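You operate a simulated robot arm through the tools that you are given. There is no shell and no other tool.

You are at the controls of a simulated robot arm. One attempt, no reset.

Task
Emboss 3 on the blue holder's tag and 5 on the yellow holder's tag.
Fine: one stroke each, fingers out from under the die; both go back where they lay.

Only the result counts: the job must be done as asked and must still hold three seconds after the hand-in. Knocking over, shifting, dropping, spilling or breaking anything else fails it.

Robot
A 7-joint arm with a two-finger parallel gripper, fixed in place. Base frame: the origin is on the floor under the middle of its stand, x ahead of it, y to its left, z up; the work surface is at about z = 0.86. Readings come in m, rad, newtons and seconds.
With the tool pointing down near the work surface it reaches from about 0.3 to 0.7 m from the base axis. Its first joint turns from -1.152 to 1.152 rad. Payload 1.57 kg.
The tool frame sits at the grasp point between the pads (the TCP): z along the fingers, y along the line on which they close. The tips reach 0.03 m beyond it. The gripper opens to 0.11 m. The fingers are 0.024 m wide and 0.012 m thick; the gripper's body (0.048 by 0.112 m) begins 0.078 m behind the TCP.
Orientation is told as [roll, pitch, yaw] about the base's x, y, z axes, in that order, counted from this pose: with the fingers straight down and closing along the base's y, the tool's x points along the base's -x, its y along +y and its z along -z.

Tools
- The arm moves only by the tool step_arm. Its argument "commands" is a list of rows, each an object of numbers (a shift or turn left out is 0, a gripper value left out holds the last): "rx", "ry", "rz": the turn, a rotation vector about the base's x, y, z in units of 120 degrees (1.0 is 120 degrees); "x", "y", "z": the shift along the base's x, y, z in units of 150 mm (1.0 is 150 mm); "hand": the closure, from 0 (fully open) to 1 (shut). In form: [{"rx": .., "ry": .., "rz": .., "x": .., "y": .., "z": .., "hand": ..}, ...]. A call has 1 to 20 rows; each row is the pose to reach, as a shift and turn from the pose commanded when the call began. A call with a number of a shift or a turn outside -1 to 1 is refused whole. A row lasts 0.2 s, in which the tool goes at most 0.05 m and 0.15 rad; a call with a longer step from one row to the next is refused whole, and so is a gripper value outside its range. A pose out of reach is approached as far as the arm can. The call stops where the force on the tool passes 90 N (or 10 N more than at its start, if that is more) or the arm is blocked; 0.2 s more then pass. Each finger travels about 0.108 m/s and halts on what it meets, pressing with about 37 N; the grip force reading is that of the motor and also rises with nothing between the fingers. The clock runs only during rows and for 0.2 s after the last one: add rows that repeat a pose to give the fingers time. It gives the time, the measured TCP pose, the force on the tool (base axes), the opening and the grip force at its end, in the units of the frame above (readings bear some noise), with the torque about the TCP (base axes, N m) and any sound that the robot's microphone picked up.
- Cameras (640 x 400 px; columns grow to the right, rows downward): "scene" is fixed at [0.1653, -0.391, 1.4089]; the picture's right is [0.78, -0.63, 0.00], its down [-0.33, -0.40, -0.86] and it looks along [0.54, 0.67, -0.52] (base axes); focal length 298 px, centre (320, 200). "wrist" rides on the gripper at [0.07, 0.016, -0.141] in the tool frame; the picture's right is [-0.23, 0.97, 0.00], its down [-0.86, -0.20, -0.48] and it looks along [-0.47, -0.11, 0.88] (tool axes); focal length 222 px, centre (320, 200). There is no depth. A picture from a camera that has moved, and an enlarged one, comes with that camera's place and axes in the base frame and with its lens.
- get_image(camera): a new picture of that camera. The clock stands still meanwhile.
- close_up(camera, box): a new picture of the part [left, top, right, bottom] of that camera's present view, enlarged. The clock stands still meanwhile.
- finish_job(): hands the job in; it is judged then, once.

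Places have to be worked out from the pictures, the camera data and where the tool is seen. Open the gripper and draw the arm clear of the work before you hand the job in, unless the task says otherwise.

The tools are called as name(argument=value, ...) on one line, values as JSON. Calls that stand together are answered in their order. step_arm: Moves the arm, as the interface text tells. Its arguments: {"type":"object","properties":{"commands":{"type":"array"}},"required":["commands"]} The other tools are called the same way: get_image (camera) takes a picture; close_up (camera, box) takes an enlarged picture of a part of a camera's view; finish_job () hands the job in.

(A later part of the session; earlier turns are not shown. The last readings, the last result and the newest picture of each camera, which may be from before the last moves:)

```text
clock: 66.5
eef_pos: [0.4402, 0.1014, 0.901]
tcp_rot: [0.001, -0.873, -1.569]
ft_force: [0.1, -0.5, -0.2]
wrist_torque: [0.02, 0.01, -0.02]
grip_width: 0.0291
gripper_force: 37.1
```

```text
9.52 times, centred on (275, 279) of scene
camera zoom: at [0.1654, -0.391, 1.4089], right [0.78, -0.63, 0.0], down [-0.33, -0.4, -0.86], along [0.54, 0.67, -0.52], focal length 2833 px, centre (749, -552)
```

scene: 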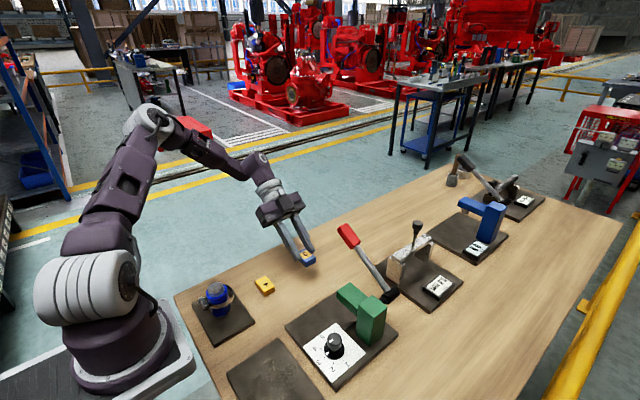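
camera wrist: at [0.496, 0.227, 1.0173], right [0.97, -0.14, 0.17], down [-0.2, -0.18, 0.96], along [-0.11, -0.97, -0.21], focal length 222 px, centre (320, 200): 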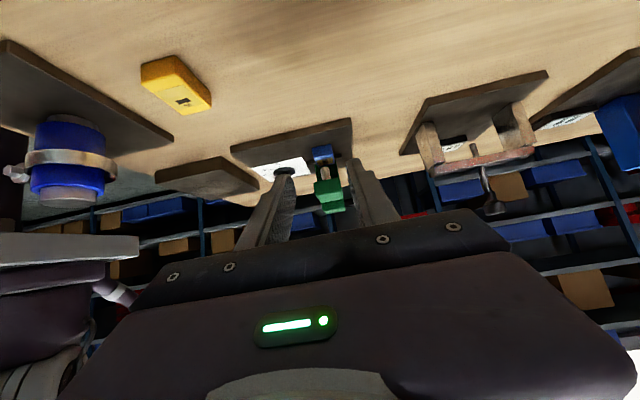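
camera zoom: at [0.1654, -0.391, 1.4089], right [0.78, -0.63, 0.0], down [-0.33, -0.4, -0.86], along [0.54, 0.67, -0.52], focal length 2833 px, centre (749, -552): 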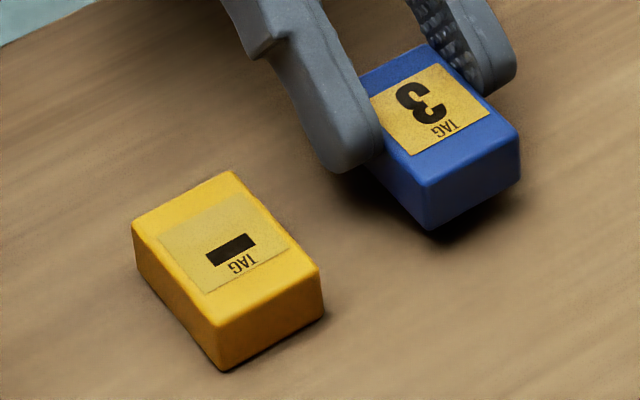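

It lines up exactly above its original footprint. I'll lower the last 8 mm to contact.

step_arm(commands=[{"z": -0.02}, {"z": -0.035}, {"z": -0.048}, {"z": -0.048}])

step_arm(commands=[{"z": -0.005}, {"z": -0.008}, {"z": -0.008}])

close_up(camera="scene", box=[245, 258, 305, 300])

```text
clock: 67.5
eef_pos: [0.4385, 0.1012, 0.8928]
tcp_rot: [0.0, -0.872, -1.569]
ft_force: [0.7, -0.1, -0.8]
wrist_torque: [0.01, -0.01, 0.04]
grip_width: 0.029
gripper_force: 37.1
```

```text
clock: 68.3
eef_pos: [0.4381, 0.1003, 0.8907]
tcp_rot: [0.0, -0.874, -1.569]
ft_force: [-0.3, -3.1, 9.9]
wrist_torque: [-0.22, -0.02, -0.04]
grip_width: 0.0287
gripper_force: 36.8
```

```text
9.52 times, centred on (275, 279) of scene
camera zoom: at [0.1652, -0.3911, 1.4089], right [0.78, -0.63, 0.0], down [-0.33, -0.4, -0.86], along [0.54, 0.67, -0.52], focal length 2833 px, centre (749, -552)
```

zoom: 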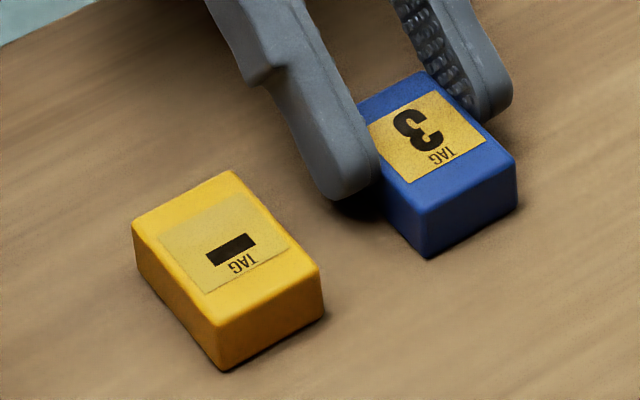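

Contact (10 N) with the holder within about 1–2 mm of its original place. I'll release and back out.

step_arm(commands=[{"z": 0.003, "hand": 0.85}, {"z": 0.003, "hand": 0.6}, {"z": 0.003, "hand": 0.6}, {"z": 0.003, "hand": 0.6}])

step_arm(commands=[{"y": 0.03, "z": 0.06}, {"y": 0.08, "z": 0.18}, {"y": 0.12, "z": 0.35}, {"y": 0.12, "z": 0.6}, {"y": 0.12, "z": 0.8}, {"y": 0.12, "z": 1.0}, {"y": 0.12, "z": 1.0}])

close_up(camera="scene", box=[245, 258, 305, 300])

```text
clock: 69.3
eef_pos: [0.4382, 0.1024, 0.8912]
tcp_rot: [-0.001, -0.873, -1.569]
ft_force: [-0.9, 0.7, -0.9]
wrist_torque: [0.01, 0.02, 0.01]
grip_width: 0.0443
gripper_force: 0.1
```

```text
clock: 70.9
eef_pos: [0.438, 0.118, 1.0403]
tcp_rot: [0.0, -0.871, -1.569]
ft_force: [-0.1, -0.5, 0.2]
wrist_torque: [0.01, 0.01, 0.03]
grip_width: 0.0443
gripper_force: 0.1
```

```text
9.52 times, centred on (275, 279) of scene
camera zoom: at [0.1653, -0.391, 1.4089], right [0.78, -0.63, 0.0], down [-0.33, -0.4, -0.86], along [0.54, 0.67, -0.52], focal length 2833 px, centre (749, -552)
```

zoom: 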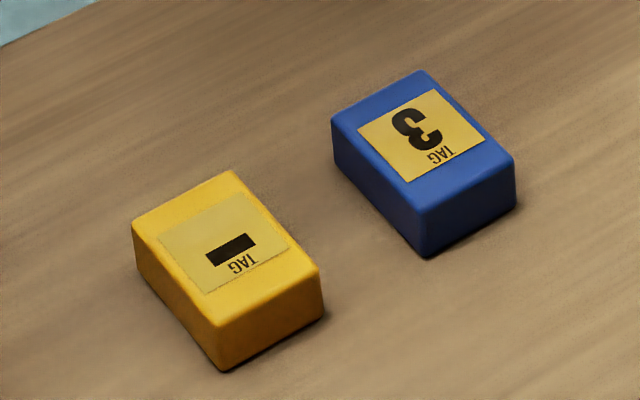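

Blue is back with its 3, within about 1–2 mm of where it lay. Next is the dial to 5: I'll level the tool, return to yaw 0 and move toward the knob.

step_arm(commands=[{"rx": 0.06, "z": 0.1}, {"rx": 0.12, "z": 0.2}, {"rx": 0.18, "z": 0.3}, {"rx": 0.24, "z": 0.4}, {"rx": 0.3, "z": 0.5}, {"rx": 0.36, "z": 0.5}, {"rx": 0.4167, "z": 0.5}, {"rx": 0.4167, "z": 0.5}])

step_arm(commands=[{"rz": 0.07, "y": -0.05}, {"rz": 0.14, "y": -0.15}, {"rz": 0.21, "y": -0.25}, {"rz": 0.28, "y": -0.35}, {"rz": 0.35, "y": -0.45, "x": -0.05}, {"rz": 0.42, "y": -0.55, "x": -0.1}, {"rz": 0.49, "y": -0.65, "x": -0.15}, {"rz": 0.56, "y": -0.75, "x": -0.2}, {"rz": 0.63, "y": -0.85, "x": -0.25}, {"rz": 0.7, "y": -0.95, "x": -0.25}, {"rz": 0.75, "y": -1.0, "x": -0.25}, {"rz": 0.75, "y": -1.0, "x": -0.25}])

get_image(camera="scene")

```text
clock: 72.7
eef_pos: [0.4386, 0.1189, 1.1172]
tcp_rot: [0.002, 0.003, -1.57]
ft_force: [0.2, -0.1, 0.4]
wrist_torque: [0.0, -0.04, 0.05]
grip_width: 0.0438
gripper_force: 0.0
```

```text
clock: 75.3
eef_pos: [0.4013, -0.0325, 1.1169]
tcp_rot: [0.001, 0.001, 0.0]
ft_force: [0.1, -0.7, -0.8]
wrist_torque: [0.02, 0.0, 0.01]
grip_width: 0.0442
gripper_force: 0.0
```

```text
taken
```

scene: 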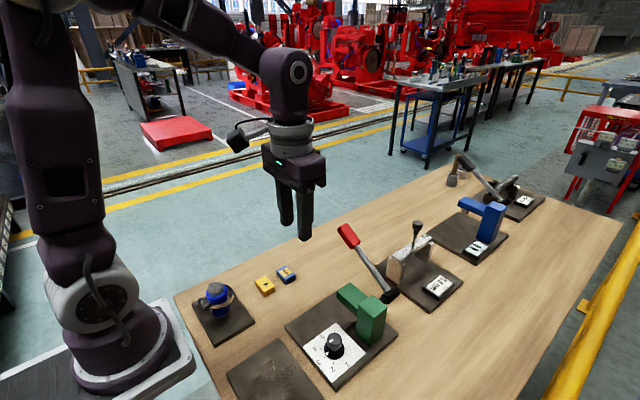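

step_arm(commands=[{"y": -0.2, "hand": 0.4}, {"y": -0.45}, {"y": -0.7, "z": -0.05}, {"x": -0.005, "y": -0.747, "z": -0.25}, {"x": -0.01, "y": -0.747, "z": -0.5}, {"x": -0.01, "y": -0.747, "z": -0.8}, {"x": -0.01, "y": -0.747, "z": -0.8}])

close_up(camera="scene", box=[270, 260, 400, 380])

```text
clock: 76.9
eef_pos: [0.4006, -0.1437, 0.9954]
tcp_rot: [0.003, -0.001, 0.002]
ft_force: [-0.4, 0.5, 0.7]
wrist_torque: [-0.02, -0.02, 0.02]
grip_width: 0.0661
gripper_force: 0.2
```

```text
3.33 times, centred on (335, 320) of scene
camera zoom: at [0.1654, -0.391, 1.4089], right [0.78, -0.63, 0.0], down [-0.33, -0.4, -0.86], along [0.54, 0.67, -0.52], focal length 992 px, centre (270, -200)
```

zoom: 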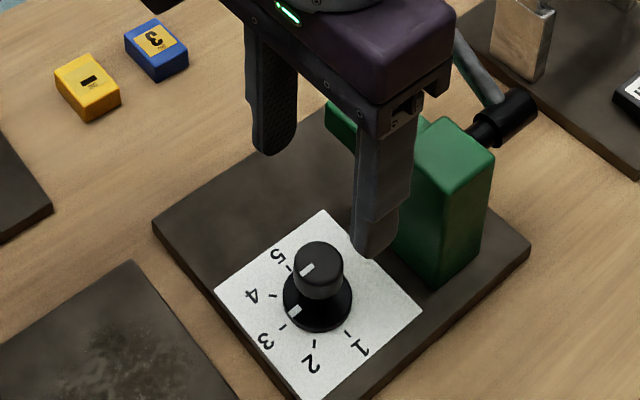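

The fingers are over the knob at (0.4006, -0.1437), and the dial is still on 3. I'll descend and grip the cap.

step_arm(commands=[{"x": -0.004, "y": -0.005, "z": -0.15}, {"x": -0.004, "y": -0.005, "z": -0.3}, {"x": -0.004, "y": -0.005, "z": -0.45}, {"x": -0.004, "y": -0.005, "z": -0.525}, {"x": -0.004, "y": -0.005, "z": -0.525}])

step_arm(commands=[{"hand": 0.7}, {"hand": 0.85}, {"hand": 1.0}, {"hand": 1.0}])

close_up(camera="wrist", box=[230, 90, 450, 240])

```text
clock: 78.1
eef_pos: [0.4014, -0.1449, 0.9167]
tcp_rot: [0.002, 0.002, 0.003]
ft_force: [-0.1, 0.0, 0.2]
wrist_torque: [-0.02, 0.03, 0.03]
grip_width: 0.0658
gripper_force: 0.1
```

```text
clock: 79.1
eef_pos: [0.4008, -0.1452, 0.9167]
tcp_rot: [0.0, -0.001, 0.001]
ft_force: [0.4, 0.0, -5.1]
wrist_torque: [-0.04, -0.27, -0.01]
grip_width: 0.0276
gripper_force: 38.5
```

```text
2.67 times, centred on (340, 165) of wrist
camera zoom: at [0.3313, -0.1287, 1.058], right [0.23, 0.97, 0.0], down [0.86, -0.2, 0.48], along [0.47, -0.11, -0.88], focal length 592 px, centre (267, 293)
```

zoom: 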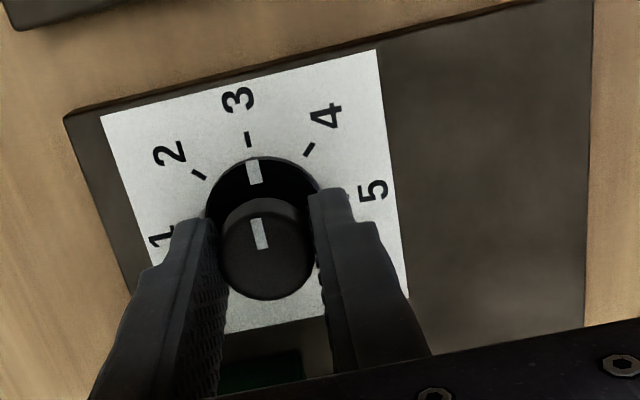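

Gripped, pointer on 3. I'll turn -90° to 5.

step_arm(commands=[{"rz": -0.06}, {"rz": -0.12}, {"rz": -0.18}, {"rz": -0.24}, {"rz": -0.3}, {"rz": -0.36}, {"rz": -0.42}, {"rz": -0.48}, {"rz": -0.54}, {"rz": -0.6}, {"rz": -0.66}, {"rz": -0.71}, {"rz": -0.75}, {"rz": -0.75}])

close_up(camera="wrist", box=[230, 90, 450, 240])

```text
clock: 82.1
eef_pos: [0.3998, -0.1445, 0.9176]
tcp_rot: [0.005, -0.002, -1.571]
ft_force: [-2.8, -28.4, 17.5]
wrist_torque: [-0.6, 0.17, -0.01]
grip_width: 0.0279
gripper_force: 37.7
```

```text
2.67 times, centred on (340, 165) of wrist
camera zoom: at [0.4163, -0.0738, 1.0589], right [0.97, -0.23, 0.0], down [-0.2, -0.85, 0.48], along [-0.11, -0.47, -0.88], focal length 592 px, centre (267, 293)
```

zoom: 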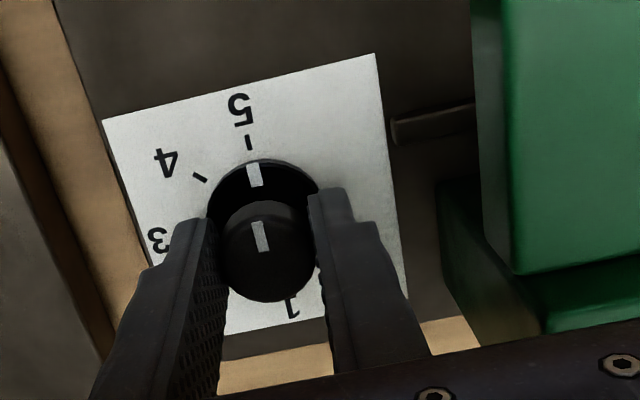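

The pointer is on 5. I'll release with a small opening, rise, and verify from above.

step_arm(commands=[{"hand": 0.5}, {"hand": 0.5}, {"hand": 0.5, "z": 0.2}, {"hand": 0.5, "z": 0.5}, {"hand": 0.5, "z": 0.8}, {"hand": 0.5, "z": 1.0}, {"hand": 0.5, "z": 1.0}])

close_up(camera="wrist", box=[275, 85, 365, 175])

close_up(camera="scene", box=[295, 310, 375, 375])

```text
clock: 83.7
eef_pos: [0.3985, -0.1422, 1.0691]
tcp_rot: [-0.001, 0.001, -1.571]
ft_force: [-0.1, 0.7, -1.4]
wrist_torque: [-0.03, -0.01, -0.02]
grip_width: 0.055
gripper_force: 0.1
```

```text
4.44 times, centred on (320, 130) of wrist
camera zoom: at [0.4157, -0.0722, 1.2106], right [0.97, -0.23, 0.0], down [-0.2, -0.86, 0.48], along [-0.11, -0.47, -0.88], focal length 987 px, centre (320, 511)
```

zoom: 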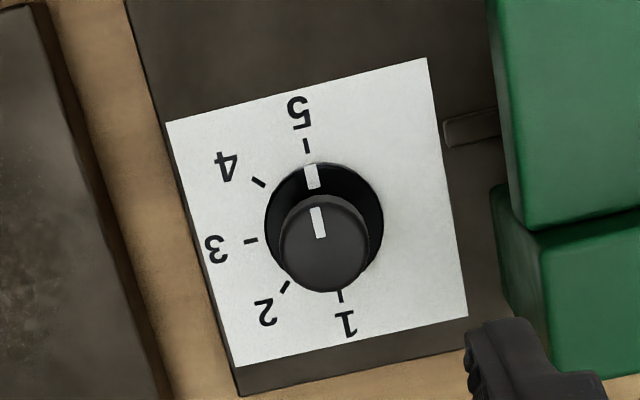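

```text
6.15 times, centred on (335, 342) of scene
camera zoom: at [0.1653, -0.391, 1.4089], right [0.78, -0.63, 0.0], down [-0.33, -0.4, -0.86], along [0.54, 0.67, -0.52], focal length 1830 px, centre (228, -677)
```

zoom: 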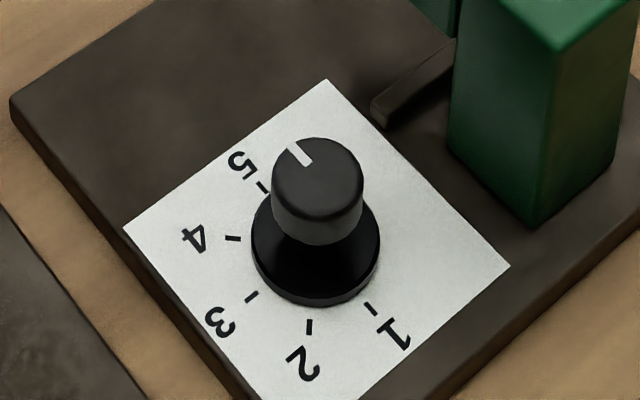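

The dial reads 5. I'll move to the yellow holder, staying at height until tilted, with the opening narrowed to 44 mm so blue isn't touched.

step_arm(commands=[{"x": -0.02, "y": 0.2, "z": 0.03, "hand": 0.6}, {"x": -0.05, "y": 0.4, "z": 0.03}, {"x": -0.08, "y": 0.6, "z": 0.03}, {"x": -0.12, "y": 0.8, "z": 0.03}, {"x": -0.12, "y": 1.0, "z": 0.03}, {"x": -0.12, "y": 1.0, "z": 0.03}])

step_arm(commands=[{"rx": -0.06, "y": 0.15}, {"rx": -0.12, "y": 0.3}, {"rx": -0.18, "y": 0.45}, {"rx": -0.24, "y": 0.6}, {"rx": -0.3, "y": 0.72}, {"rx": -0.36, "y": 0.77, "z": -0.1}, {"rx": -0.4167, "y": 0.77, "z": -0.3}, {"rx": -0.4167, "y": 0.77, "z": -0.5}, {"rx": -0.4167, "y": 0.77, "z": -0.65}, {"rx": -0.4167, "y": 0.77, "z": -0.65}])

close_up(camera="wrist", box=[240, 60, 400, 160])

get_image(camera="scene")

```text
clock: 85.1
eef_pos: [0.3844, 0.0065, 1.0702]
tcp_rot: [0.001, 0.0, -1.571]
ft_force: [0.8, 0.7, -0.2]
wrist_torque: [0.03, 0.03, -0.01]
grip_width: 0.044
gripper_force: 0.1
```

```text
clock: 87.3
eef_pos: [0.3821, 0.1233, 0.9752]
tcp_rot: [0.001, -0.872, -1.571]
ft_force: [0.3, -0.4, 0.2]
wrist_torque: [-0.03, -0.01, 0.04]
grip_width: 0.0441
gripper_force: 0.1
```

```text
4.00 times, centred on (320, 110) of wrist
camera zoom: at [0.3985, 0.2767, 1.0123], right [0.97, -0.14, 0.17], down [-0.2, -0.18, 0.96], along [-0.11, -0.97, -0.21], focal length 888 px, centre (320, 560)
```

zoom: 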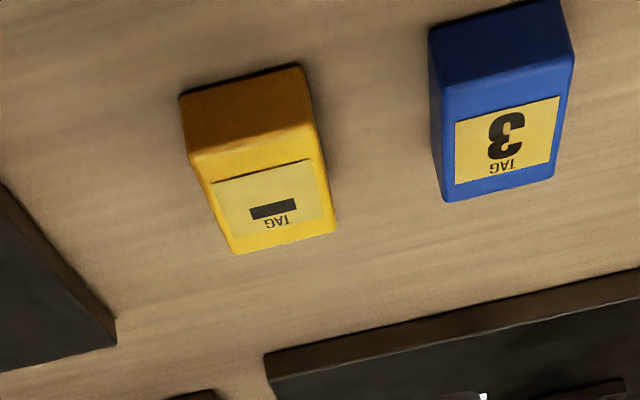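

```text
taken
```

scene: 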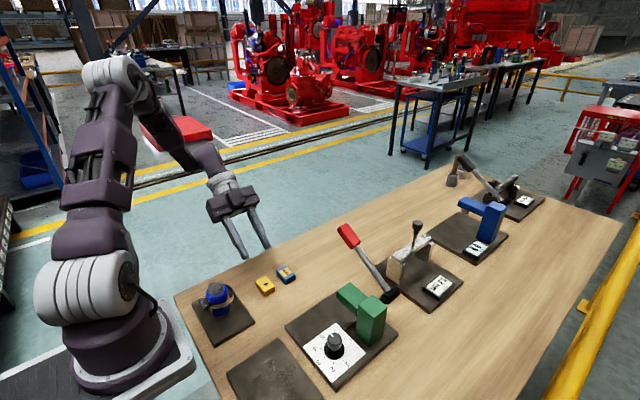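

Yellow is confirmed at centre (0.3804, 0.0786), square to the axes. I'll descend to the same relative grip position as for blue.

step_arm(commands=[{"x": -0.011, "y": -0.148, "z": -0.1}, {"x": -0.011, "y": -0.148, "z": -0.25}, {"x": -0.011, "y": -0.148, "z": -0.4}, {"x": -0.011, "y": -0.148, "z": -0.51}, {"x": -0.011, "y": -0.148, "z": -0.56}, {"x": -0.011, "y": -0.148, "z": -0.56}])

close_up(camera="scene", box=[230, 230, 320, 305])

```text
clock: 88.7
eef_pos: [0.3782, 0.0984, 0.8904]
tcp_rot: [0.001, -0.873, -1.568]
ft_force: [-0.7, 0.0, 0.5]
wrist_torque: [-0.04, -0.04, -0.01]
grip_width: 0.0439
gripper_force: 0.0
```

```text
5.33 times, centred on (275, 268) of scene
camera zoom: at [0.1653, -0.391, 1.4089], right [0.78, -0.63, 0.0], down [-0.33, -0.4, -0.86], along [0.54, 0.67, -0.52], focal length 1586 px, centre (560, -160)
```

zoom: 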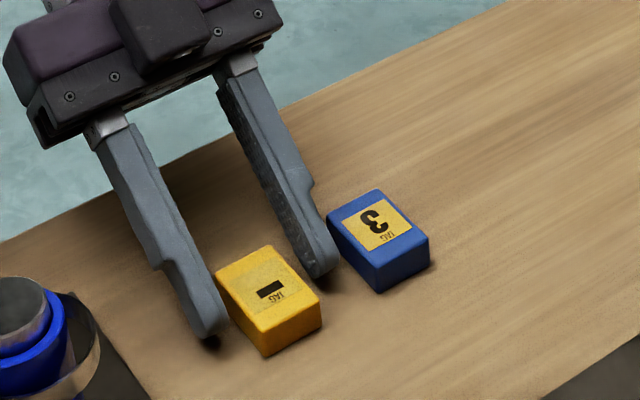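

The fingers are 2–3 mm off target in x and y, so I'll correct that while closing on yellow.

step_arm(commands=[{"x": 0.013, "y": 0.018, "hand": 0.6}, {"x": 0.013, "y": 0.018, "hand": 0.6}, {"x": 0.013, "y": 0.018, "hand": 0.7}, {"x": 0.013, "y": 0.018, "hand": 0.8}, {"x": 0.013, "y": 0.018, "hand": 1.0}, {"x": 0.013, "y": 0.018, "hand": 1.0}])

close_up(camera="scene", box=[245, 258, 305, 300])

```text
clock: 90.1
eef_pos: [0.3808, 0.1018, 0.8891]
tcp_rot: [-0.002, -0.874, -1.57]
ft_force: [0.6, -0.4, 0.3]
wrist_torque: [0.0, -0.01, 0.02]
grip_width: 0.0287
gripper_force: 37.2
```

```text
9.52 times, centred on (275, 279) of scene
camera zoom: at [0.1654, -0.391, 1.4089], right [0.78, -0.63, 0.0], down [-0.33, -0.4, -0.86], along [0.54, 0.67, -0.52], focal length 2833 px, centre (749, -552)
```

zoom: 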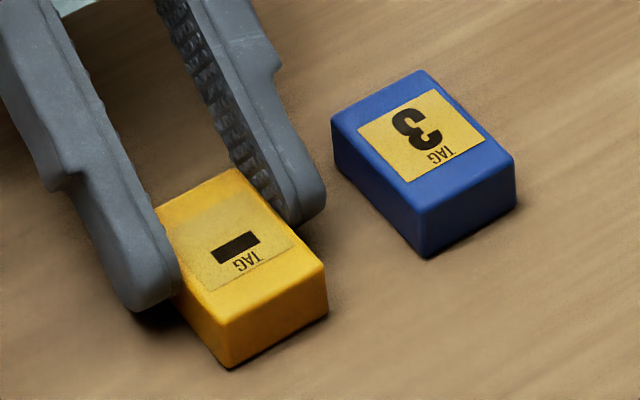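

Yellow is gripped; closing nudged it about 2.5 mm toward +x, which I'll take off on the return. I'll lift it 6 cm and carry it over to the front of the press.

step_arm(commands=[{"z": 0.15, "hand": 1.0}, {"z": 0.4}, {"x": 0.1, "y": -0.1, "z": 0.4}, {"x": 0.2, "y": -0.2, "z": 0.4}, {"x": 0.3, "y": -0.3, "z": 0.4}, {"x": 0.4, "y": -0.45, "z": 0.4}, {"x": 0.5, "y": -0.6, "z": 0.4}, {"x": 0.6, "y": -0.7, "z": 0.38}, {"x": 0.64, "y": -0.81, "z": 0.35}, {"x": 0.64, "y": -0.81, "z": 0.35}])

close_up(camera="scene", box=[230, 200, 420, 350])

```text
clock: 92.3
eef_pos: [0.4766, -0.0177, 0.9431]
tcp_rot: [0.001, -0.874, -1.568]
ft_force: [0.7, 1.3, -0.6]
wrist_torque: [0.0, -0.01, 0.04]
grip_width: 0.0285
gripper_force: 37.1
```

```text
2.67 times, centred on (325, 275) of scene
camera zoom: at [0.1654, -0.391, 1.4089], right [0.78, -0.63, 0.0], down [-0.33, -0.4, -0.86], along [0.54, 0.67, -0.52], focal length 793 px, centre (307, 0)
```

zoom: 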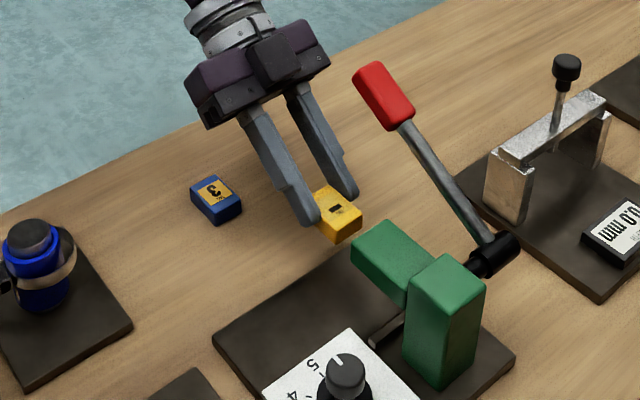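

step_arm(commands=[{"z": -0.12}, {"z": -0.25}, {"y": -0.06, "z": -0.25}, {"y": -0.14, "z": -0.25}, {"y": -0.22, "z": -0.25}, {"y": -0.3, "z": -0.25}, {"y": -0.36, "z": -0.25}, {"y": -0.36, "z": -0.25}])

close_up(camera="wrist", box=[240, 110, 400, 220])

close_up(camera="scene", box=[310, 265, 380, 335])

```text
clock: 94.1
eef_pos: [0.4765, -0.0727, 0.9058]
tcp_rot: [0.0, -0.874, -1.57]
ft_force: [0.8, -0.4, -1.3]
wrist_torque: [0.01, 0.03, 0.03]
grip_width: 0.0289
gripper_force: 37.2
```

```text
3.64 times, centred on (320, 165) of wrist
camera zoom: at [0.4939, 0.0803, 0.9436], right [0.97, -0.14, 0.17], down [-0.2, -0.18, 0.96], along [-0.11, -0.97, -0.21], focal length 808 px, centre (320, 327)
```

zoom: 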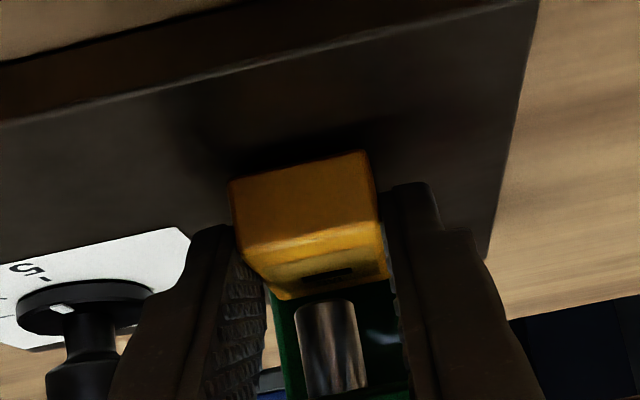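

```text
5.71 times, centred on (345, 300) of scene
camera zoom: at [0.1654, -0.391, 1.4089], right [0.78, -0.63, 0.0], down [-0.33, -0.4, -0.86], along [0.54, 0.67, -0.52], focal length 1700 px, centre (177, -371)
```

zoom: 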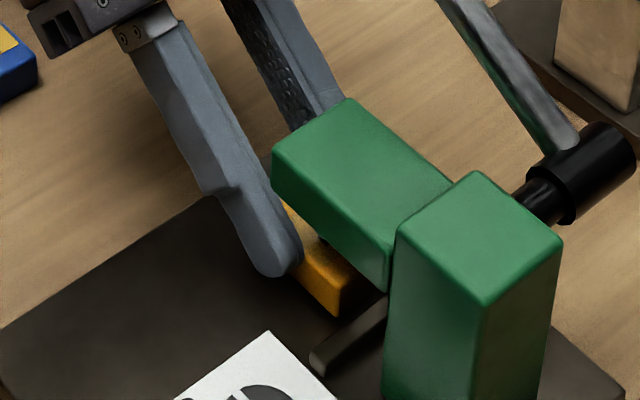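

Yellow is level under the arm, lined up in x. I'll lower it onto the plate in two steps while watching the force.

step_arm(commands=[{"z": -0.01}, {"z": -0.018}, {"z": -0.022}, {"z": -0.022}])

step_arm(commands=[{"z": -0.004}, {"z": -0.006}, {"z": -0.006}])

```text
clock: 95.1
eef_pos: [0.4772, -0.075, 0.9028]
tcp_rot: [0.002, -0.875, -1.571]
ft_force: [1.5, -0.5, 19.3]
wrist_torque: [-0.33, -0.05, 0.04]
grip_width: 0.029
gripper_force: 37.3
```

```text
clock: 95.9
eef_pos: [0.4781, -0.0736, 0.9009]
tcp_rot: [0.001, -0.874, -1.571]
ft_force: [4.5, -5.7, 33.4]
wrist_torque: [-0.53, -0.13, 0.1]
grip_width: 0.0292
gripper_force: 37.3
```

It's on the plate with 33 N. I'll back off about 1.2 mm and slide it to the fence in small steps.

step_arm(commands=[{"z": 0.008}, {"z": 0.009, "y": -0.006}, {"z": 0.009, "y": -0.012}, {"z": 0.009, "y": -0.018}, {"z": 0.009, "y": -0.018}])

step_arm(commands=[{"y": -0.006}, {"y": -0.012}, {"y": -0.012}])

```text
clock: 97.1
eef_pos: [0.478, -0.0757, 0.9023]
tcp_rot: [-0.001, -0.875, -1.57]
ft_force: [-0.1, 0.7, -0.1]
wrist_torque: [0.0, -0.02, 0.02]
grip_width: 0.0288
gripper_force: 36.7
```

```text
clock: 97.9
eef_pos: [0.4778, -0.0775, 0.9018]
tcp_rot: [0.0, -0.873, -1.569]
ft_force: [-0.8, 1.5, -1.6]
wrist_torque: [0.03, 0.01, -0.05]
grip_width: 0.0286
gripper_force: 36.4
```

step_arm(commands=[{"y": -0.006}, {"y": -0.012}, {"y": -0.012}])

step_arm(commands=[{"y": -0.006}, {"y": -0.01}, {"y": -0.01}])

close_up(camera="scene", box=[320, 275, 380, 335])

```text
clock: 98.7
eef_pos: [0.4786, -0.0792, 0.9039]
tcp_rot: [0.0, -0.873, -1.569]
ft_force: [0.5, 12.5, -2.9]
wrist_torque: [0.4, 0.01, -0.04]
grip_width: 0.0286
gripper_force: 37.0
```

```text
clock: 99.5
eef_pos: [0.4778, -0.0796, 0.9023]
tcp_rot: [0.0, -0.871, -1.567]
ft_force: [-0.8, 32.2, 5.0]
wrist_torque: [0.63, 0.02, -0.14]
grip_width: 0.0288
gripper_force: 37.5
```

```text
6.67 times, centred on (350, 305) of scene
camera zoom: at [0.1653, -0.3902, 1.4092], right [0.78, -0.63, 0.0], down [-0.33, -0.4, -0.86], along [0.54, 0.66, -0.52], focal length 1983 px, centre (120, -500)
```

zoom: 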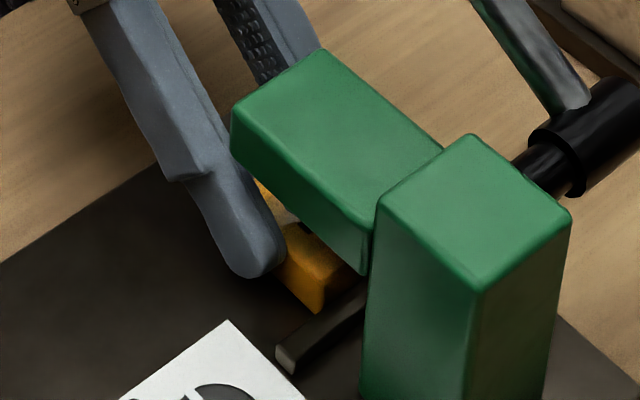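

Fence contact at 32 N. I'll release and retract straight back along +y as before.

step_arm(commands=[{"hand": 0.85}, {"hand": 0.6}, {"hand": 0.6}, {"hand": 0.6}])

step_arm(commands=[{"y": 0.05}, {"y": 0.12}, {"y": 0.25}, {"y": 0.4, "z": 0.02}, {"y": 0.55, "z": 0.06}, {"y": 0.75, "z": 0.15}, {"y": 0.9, "z": 0.3}, {"y": 0.98, "z": 0.5}, {"y": 0.98, "z": 0.5}])

get_image(camera="wrist")

close_up(camera="wrist", box=[300, 135, 350, 180])

close_up(camera="scene", box=[333, 285, 363, 315])

```text
clock: 100.5
eef_pos: [0.4787, -0.0798, 0.9031]
tcp_rot: [0.0, -0.871, -1.568]
ft_force: [0.4, 0.1, -0.1]
wrist_torque: [0.0, -0.01, -0.04]
grip_width: 0.0443
gripper_force: 0.0
```

```text
clock: 102.5
eef_pos: [0.4773, 0.0654, 0.9792]
tcp_rot: [-0.001, -0.873, -1.57]
ft_force: [-0.5, 0.3, -0.2]
wrist_torque: [0.0, 0.02, -0.02]
grip_width: 0.044
gripper_force: 0.1
```

```text
taken
camera wrist: at [0.493, 0.2192, 1.0167], right [0.97, -0.14, 0.17], down [-0.2, -0.18, 0.96], along [-0.11, -0.97, -0.21], focal length 222 px, centre (320, 200)
```

wrist: 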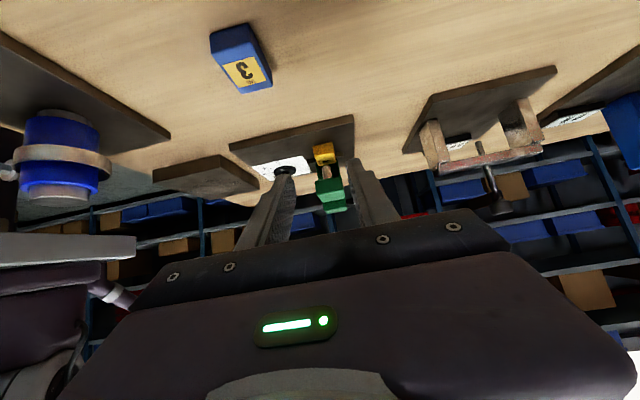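

```text
8.89 times, centred on (325, 158) of wrist
camera zoom: at [0.493, 0.2192, 1.0167], right [0.97, -0.14, 0.17], down [-0.2, -0.18, 0.96], along [-0.11, -0.97, -0.21], focal length 1974 px, centre (276, 578)
```

zoom: 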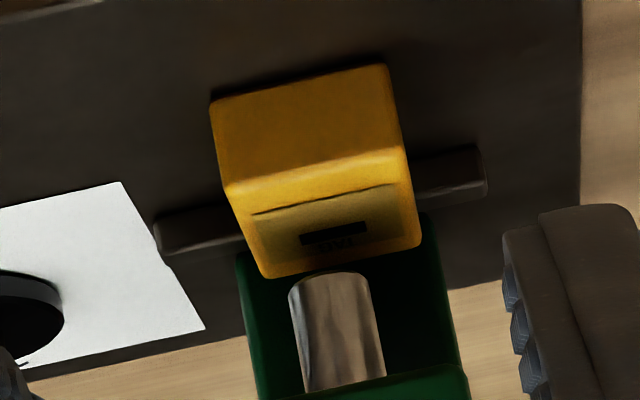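

```text
13.33 times, centred on (348, 300) of scene
camera zoom: at [0.1654, -0.391, 1.4089], right [0.78, -0.63, 0.0], down [-0.33, -0.4, -0.86], along [0.54, 0.67, -0.52], focal length 3966 px, centre (-53, -1133)
```

zoom: 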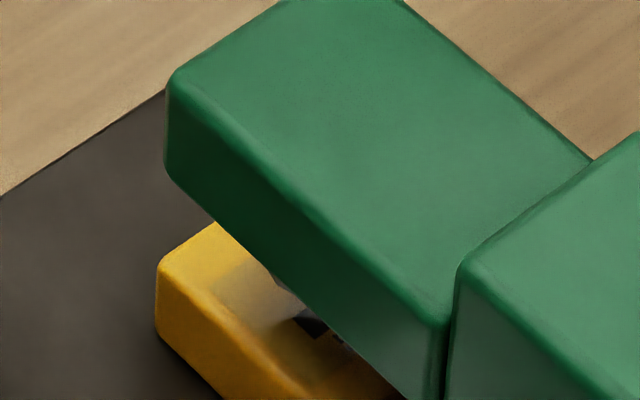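

Yellow sits exactly as blue did, with fingers out. I'll level the tool, turn to yaw 0 and close the fingers for the lever stroke.

step_arm(commands=[{"rx": 0.06, "z": 0.15}, {"rx": 0.12, "z": 0.3}, {"rx": 0.18, "z": 0.45}, {"rx": 0.24, "z": 0.6}, {"rx": 0.3, "z": 0.75}, {"rx": 0.36, "z": 0.9}, {"rx": 0.4167, "z": 1.0}, {"rx": 0.4167, "z": 1.0, "hand": 1.0}])

step_arm(commands=[{"rz": 0.07, "z": 0.1}, {"rz": 0.14, "z": 0.2}, {"rz": 0.21, "z": 0.2}, {"rz": 0.28, "z": 0.2}, {"rz": 0.35, "z": 0.2}, {"rz": 0.42, "z": 0.2}, {"rz": 0.49, "z": 0.2}, {"rz": 0.56, "z": 0.2}, {"rz": 0.63, "z": 0.2}, {"rz": 0.7, "z": 0.2}, {"rz": 0.75, "z": 0.2}, {"rz": 0.75, "z": 0.2}])

```text
clock: 104.3
eef_pos: [0.478, 0.0651, 1.1266]
tcp_rot: [0.0, 0.002, -1.57]
ft_force: [-0.1, 0.0, 0.3]
wrist_torque: [0.01, -0.03, 0.01]
grip_width: 0.0
gripper_force: 21.4
```

```text
clock: 106.9
eef_pos: [0.4775, 0.0666, 1.1569]
tcp_rot: [0.001, -0.001, 0.004]
ft_force: [-0.2, 0.7, 0.3]
wrist_torque: [0.01, 0.0, -0.01]
grip_width: 0.0
gripper_force: 21.2
```

step_arm(commands=[{"x": 0.1, "y": -0.2}, {"x": 0.2, "y": -0.4}, {"x": 0.307, "y": -0.6, "z": -0.1}, {"x": 0.307, "y": -0.69, "z": -0.25}, {"x": 0.307, "y": -0.69, "z": -0.42}, {"x": 0.307, "y": -0.69, "z": -0.42}])

close_up(camera="scene", box=[335, 205, 385, 255])

close_up(camera="wrist", box=[150, 20, 380, 200])

```text
clock: 108.3
eef_pos: [0.5228, -0.035, 1.0942]
tcp_rot: [0.001, -0.001, 0.001]
ft_force: [0.1, 0.5, 0.3]
wrist_torque: [0.03, 0.01, 0.03]
grip_width: 0.0
gripper_force: 21.2
```

```text
8.00 times, centred on (360, 230) of scene
camera zoom: at [0.1653, -0.391, 1.4089], right [0.78, -0.63, 0.0], down [-0.33, -0.4, -0.86], along [0.54, 0.67, -0.52], focal length 2380 px, centre (0, -40)
```

zoom: 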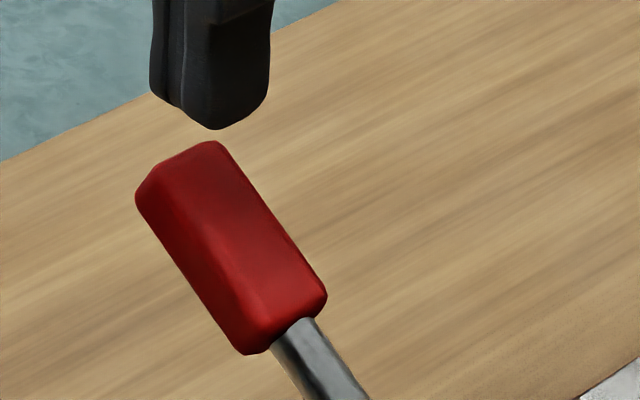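

```text
2.22 times, centred on (265, 110) of wrist
camera zoom: at [0.4531, -0.0188, 1.2358], right [0.23, 0.97, 0.0], down [0.86, -0.2, 0.48], along [0.47, -0.11, -0.88], focal length 494 px, centre (442, 400)
```

zoom: 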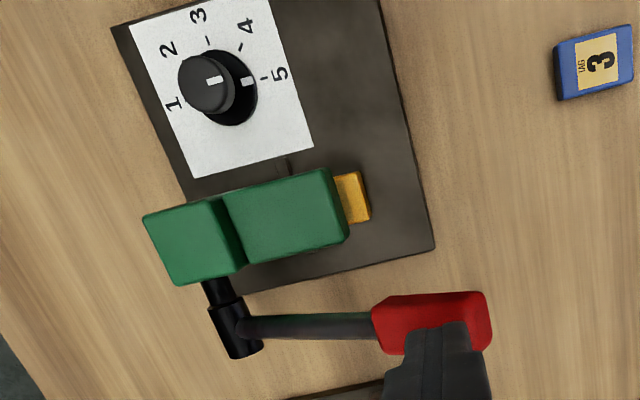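

The dial is on 5, yellow is in place and the finger is centred on the handle. I'll make one continuous stroke, first most of the way down.

step_arm(commands=[{"z": -0.06}, {"z": -0.12}, {"z": -0.17}, {"z": -0.22}, {"z": -0.27}, {"z": -0.32}, {"z": -0.37}, {"z": -0.42}, {"z": -0.47}, {"z": -0.52}, {"z": -0.57}, {"z": -0.62}, {"z": -0.66}, {"z": -0.7}])

step_arm(commands=[{"z": -0.015}, {"z": -0.03}, {"z": -0.045}, {"z": -0.06}, {"z": -0.075}, {"z": -0.09}, {"z": -0.105}, {"z": -0.12}])

close_up(camera="scene", box=[330, 282, 366, 318])

close_up(camera="scene", box=[310, 200, 410, 330])

```text
clock: 111.3
eef_pos: [0.5247, -0.0384, 0.9897]
tcp_rot: [0.002, 0.0, 0.002]
ft_force: [-3.0, 6.0, 9.2]
wrist_torque: [0.13, 0.11, 0.01]
grip_width: 0.0
gripper_force: 21.6
```

```text
clock: 112.8
eef_pos: [0.5247, -0.0375, 0.9806]
tcp_rot: [0.0, -0.006, 0.003]
ft_force: [-14.8, 3.5, 33.0]
wrist_torque: [-0.23, 0.51, -0.17]
grip_width: 0.0
gripper_force: 21.1
stopped in row 7: the force on the tool passed its limit at 95 N (the readings are from after the stop); the commanded pose is now the measured one
```

```text
11.11 times, centred on (348, 300) of scene
camera zoom: at [0.1644, -0.3909, 1.4091], right [0.78, -0.63, 0.0], down [-0.32, -0.4, -0.86], along [0.54, 0.67, -0.52], focal length 3305 px, centre (9, -911)
```

zoom: 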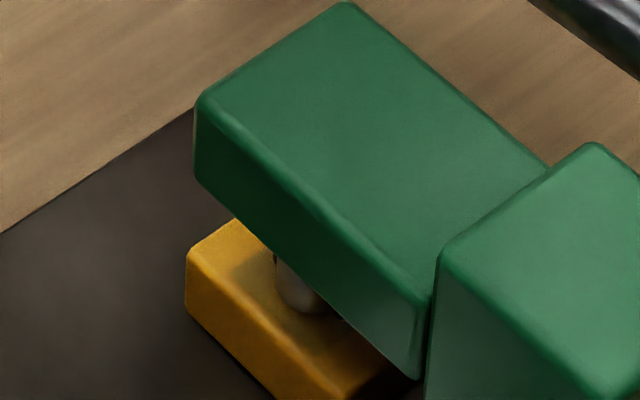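

```text
3.08 times, centred on (360, 265) of scene
camera zoom: at [0.1644, -0.3909, 1.4091], right [0.78, -0.63, 0.0], down [-0.32, -0.4, -0.86], along [0.54, 0.67, -0.52], focal length 915 px, centre (197, 0)
```

zoom: 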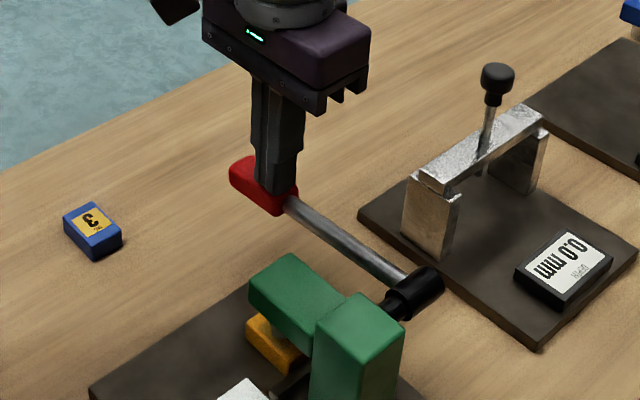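

The stroke bottomed out at the same depth (95 N). I'll repeat the short firming press within the same stroke as for blue, then let the lever rise.

step_arm(commands=[{"z": -0.008}, {"z": -0.016}, {"z": -0.022}, {"z": -0.022}])

step_arm(commands=[{"z": 0.05}, {"z": 0.1}, {"z": 0.15}, {"z": 0.2}, {"z": 0.25}, {"z": 0.3}, {"z": 0.35}, {"z": 0.4}, {"z": 0.45}, {"z": 0.5}, {"z": 0.55}, {"z": 0.6}, {"z": 0.7}, {"z": 0.85}, {"z": 1.0}, {"z": 1.0}])

close_up(camera="scene", box=[310, 200, 410, 330])

```text
clock: 113.6
eef_pos: [0.5244, -0.038, 0.9819]
tcp_rot: [-0.001, -0.01, 0.003]
ft_force: [-16.0, 3.3, 33.4]
wrist_torque: [-0.23, 0.59, -0.19]
grip_width: 0.0001
gripper_force: 21.9
stopped in row 3: the force on the tool passed its limit at 92 N (the readings are from after the stop); the commanded pose is now the measured one
```

```text
clock: 117.0
eef_pos: [0.5266, -0.0364, 1.1306]
tcp_rot: [-0.003, -0.009, 0.0]
ft_force: [0.3, -0.5, -0.2]
wrist_torque: [0.03, -0.02, -0.01]
grip_width: 0.0001
gripper_force: 21.2
```

```text
3.08 times, centred on (360, 265) of scene
camera zoom: at [0.1653, -0.391, 1.4089], right [0.78, -0.63, 0.0], down [-0.33, -0.4, -0.86], along [0.54, 0.67, -0.52], focal length 915 px, centre (197, 0)
```

zoom: 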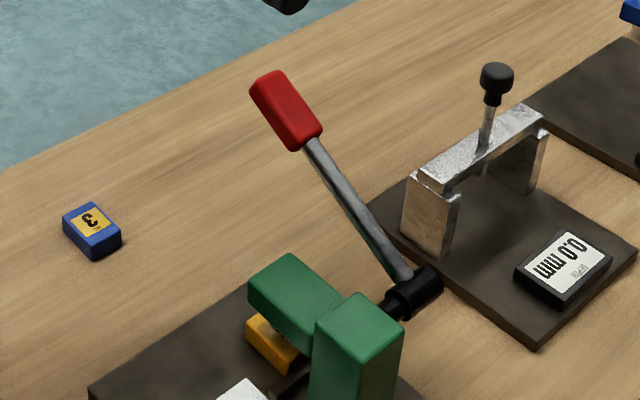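

The lever is back at rest. I'll move the tool out to +y, correct the small tilt, turn to the carrying orientation and tilt down, as before.

step_arm(commands=[{"ry": 0.0045, "rx": 0.001, "x": -0.05, "y": 0.2}, {"ry": 0.0045, "rx": 0.001, "x": -0.15, "y": 0.4}, {"ry": 0.0045, "rx": 0.001, "x": -0.25, "y": 0.6}, {"ry": 0.0045, "rx": 0.001, "x": -0.32, "y": 0.7}, {"ry": 0.0045, "rx": 0.001, "x": -0.32, "y": 0.7}])

step_arm(commands=[{"rz": -0.07}, {"rz": -0.14}, {"rz": -0.21}, {"rz": -0.28}, {"rz": -0.35}, {"rz": -0.42}, {"rz": -0.49}, {"rz": -0.56}, {"rz": -0.63}, {"rz": -0.7, "hand": 0.6}, {"rz": -0.75, "hand": 0.6}, {"rz": -0.75, "hand": 0.6}])

step_arm(commands=[{"rx": -0.06, "z": -0.15}, {"rx": -0.12, "z": -0.3}, {"rx": -0.18, "z": -0.45}, {"rx": -0.24, "z": -0.6}, {"rx": -0.3, "z": -0.75}, {"rx": -0.36, "z": -0.9}, {"rx": -0.4167, "z": -1.0}, {"rx": -0.4167, "z": -1.0}])

close_up(camera="wrist", box=[300, 135, 350, 180])

```text
clock: 118.2
eef_pos: [0.4776, 0.067, 1.1292]
tcp_rot: [-0.002, -0.003, 0.002]
ft_force: [-1.4, -0.4, 0.1]
wrist_torque: [0.01, 0.0, 0.01]
grip_width: 0.0001
gripper_force: 21.0
```

```text
clock: 120.8
eef_pos: [0.4778, 0.0669, 1.1289]
tcp_rot: [0.0, -0.003, -1.57]
ft_force: [0.5, -0.5, 0.5]
wrist_torque: [0.01, -0.01, -0.03]
grip_width: 0.0437
gripper_force: 0.1
```

```text
clock: 122.6
eef_pos: [0.4808, 0.0695, 0.9796]
tcp_rot: [-0.001, -0.874, -1.569]
ft_force: [-0.4, 0.0, 0.1]
wrist_torque: [0.0, 0.01, -0.03]
grip_width: 0.0439
gripper_force: 0.0
```

```text
8.89 times, centred on (325, 158) of wrist
camera zoom: at [0.4964, 0.2234, 1.0171], right [0.97, -0.14, 0.17], down [-0.2, -0.18, 0.96], along [-0.11, -0.97, -0.21], focal length 1974 px, centre (276, 578)
```

zoom: 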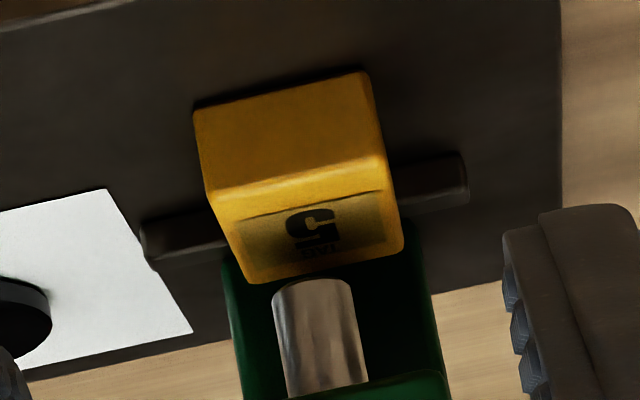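

The yellow tag now reads 5. I'll go back in along the same line and grip the holder.

step_arm(commands=[{"x": -0.01, "y": -0.1, "z": -0.15}, {"x": -0.01, "y": -0.2, "z": -0.3}, {"x": -0.01, "y": -0.3, "z": -0.45}, {"x": -0.01, "y": -0.38, "z": -0.51}, {"x": -0.01, "y": -0.38, "z": -0.51}])

step_arm(commands=[{"y": -0.1}, {"y": -0.2}, {"y": -0.3}, {"y": -0.4}, {"y": -0.5}, {"y": -0.57}, {"y": -0.595}, {"y": -0.595}])

close_up(camera="wrist", box=[240, 110, 400, 220])

```text
clock: 123.8
eef_pos: [0.4765, 0.0079, 0.9039]
tcp_rot: [-0.001, -0.875, -1.566]
ft_force: [0.4, -0.6, -0.1]
wrist_torque: [0.01, 0.0, 0.02]
grip_width: 0.044
gripper_force: 0.1
```

```text
clock: 125.6
eef_pos: [0.4754, -0.0781, 0.903]
tcp_rot: [-0.003, -0.874, -1.567]
ft_force: [0.1, -0.5, 0.6]
wrist_torque: [0.0, 0.03, -0.02]
grip_width: 0.0441
gripper_force: 0.1
```

```text
3.64 times, centred on (320, 165) of wrist
camera zoom: at [0.4919, 0.075, 0.9408], right [0.97, -0.14, 0.17], down [-0.2, -0.18, 0.96], along [-0.11, -0.97, -0.21], focal length 808 px, centre (320, 327)
```

zoom: 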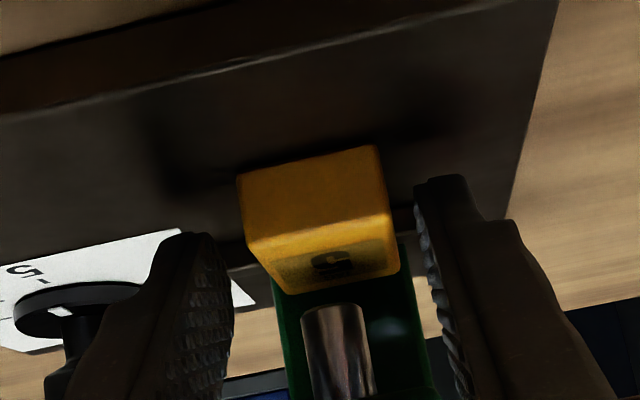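

The gripper is about 2 mm to -x of the holder. I'll correct that while closing, then lift slightly and draw it out.

step_arm(commands=[{"x": 0.015, "hand": 0.6}, {"x": 0.015, "hand": 0.7}, {"x": 0.015, "hand": 0.85}, {"x": 0.015, "hand": 1.0}, {"x": 0.015, "hand": 1.0}, {"x": 0.015, "hand": 1.0}])

step_arm(commands=[{"z": 0.012}, {"z": 0.02, "y": 0.02}, {"z": 0.02, "y": 0.1}, {"z": 0.02, "y": 0.2}, {"z": 0.02, "y": 0.3}, {"z": 0.05, "y": 0.42}, {"z": 0.15, "y": 0.55}, {"z": 0.3, "y": 0.7}, {"z": 0.35, "y": 0.85}, {"z": 0.35, "y": 1.0}, {"z": 0.35, "y": 1.0}])

close_up(camera="scene", box=[230, 200, 420, 350])

```text
clock: 127.0
eef_pos: [0.479, -0.0794, 0.9022]
tcp_rot: [-0.002, -0.875, -1.565]
ft_force: [0.6, 0.2, 2.7]
wrist_torque: [-0.04, -0.01, -0.02]
grip_width: 0.0289
gripper_force: 36.4
```

```text
clock: 129.4
eef_pos: [0.4781, 0.0718, 0.9557]
tcp_rot: [-0.001, -0.874, -1.569]
ft_force: [0.2, -0.1, -0.8]
wrist_torque: [0.01, -0.01, 0.0]
grip_width: 0.0288
gripper_force: 36.6
```

```text
2.67 times, centred on (325, 275) of scene
camera zoom: at [0.1654, -0.391, 1.4089], right [0.78, -0.63, 0.0], down [-0.33, -0.4, -0.86], along [0.54, 0.67, -0.52], focal length 793 px, centre (307, 0)
```

zoom: 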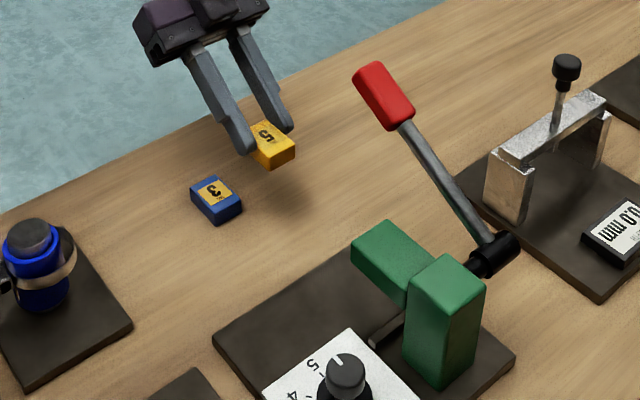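

I'll carry yellow over blue (about 5 cm clear) to above its original spot and compare with the first picture before lowering.

step_arm(commands=[{"x": -0.1, "y": 0.05}, {"x": -0.25, "y": 0.1}, {"x": -0.4, "y": 0.15}, {"x": -0.55, "y": 0.19}, {"x": -0.667, "y": 0.19}, {"x": -0.667, "y": 0.19, "z": -0.12}, {"x": -0.667, "y": 0.19, "z": -0.25}, {"x": -0.667, "y": 0.19, "z": -0.37}, {"x": -0.667, "y": 0.19, "z": -0.37}])

close_up(camera="scene", box=[245, 258, 305, 300])

```text
clock: 131.4
eef_pos: [0.3775, 0.0992, 0.8993]
tcp_rot: [-0.001, -0.873, -1.567]
ft_force: [-0.8, -0.3, -1.3]
wrist_torque: [-0.01, 0.01, -0.01]
grip_width: 0.0289
gripper_force: 37.1
```

```text
9.52 times, centred on (275, 279) of scene
camera zoom: at [0.1654, -0.391, 1.4089], right [0.78, -0.63, 0.0], down [-0.33, -0.4, -0.86], along [0.54, 0.67, -0.52], focal length 2833 px, centre (749, -552)
```

zoom: 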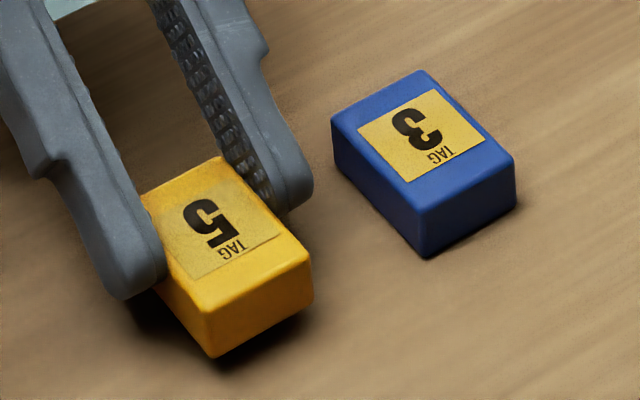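

Compared with the first picture, yellow would land about 2–3 mm toward -x and -y. I'll shift it by (+2, +2) mm, lower most of the way, and compare again.

step_arm(commands=[{"x": 0.015, "y": 0.014}, {"x": 0.015, "y": 0.014, "z": -0.02}, {"x": 0.015, "y": 0.014, "z": -0.04}, {"x": 0.015, "y": 0.014, "z": -0.052}, {"x": 0.015, "y": 0.014, "z": -0.052}])

close_up(camera="scene", box=[245, 258, 305, 300])

```text
clock: 132.6
eef_pos: [0.3806, 0.1021, 0.8916]
tcp_rot: [-0.003, -0.874, -1.566]
ft_force: [-0.4, 0.5, -0.3]
wrist_torque: [0.0, 0.0, 0.01]
grip_width: 0.0289
gripper_force: 36.7
```

```text
9.52 times, centred on (275, 279) of scene
camera zoom: at [0.1654, -0.391, 1.4089], right [0.78, -0.63, 0.0], down [-0.33, -0.4, -0.86], along [0.54, 0.67, -0.52], focal length 2833 px, centre (749, -552)
```

zoom: 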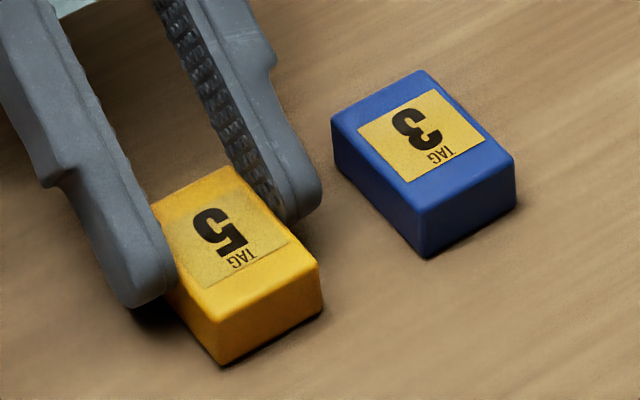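

It now matches the original corner within a couple of pixels. I'll lower the last ~2 mm to contact.

step_arm(commands=[{"z": -0.006}, {"z": -0.012}, {"z": -0.012}])

step_arm(commands=[{"z": -0.004}, {"z": -0.006}, {"z": -0.006}])

```text
clock: 133.4
eef_pos: [0.3804, 0.1016, 0.8908]
tcp_rot: [0.001, -0.877, -1.569]
ft_force: [-2.9, 7.4, 25.9]
wrist_torque: [-0.16, 0.08, -0.04]
grip_width: 0.0285
gripper_force: 37.1
```

```text
clock: 134.2
eef_pos: [0.3818, 0.1018, 0.8909]
tcp_rot: [0.0, -0.874, -1.569]
ft_force: [0.1, 3.9, 32.4]
wrist_torque: [-0.33, -0.04, 0.01]
grip_width: 0.0289
gripper_force: 37.4
```

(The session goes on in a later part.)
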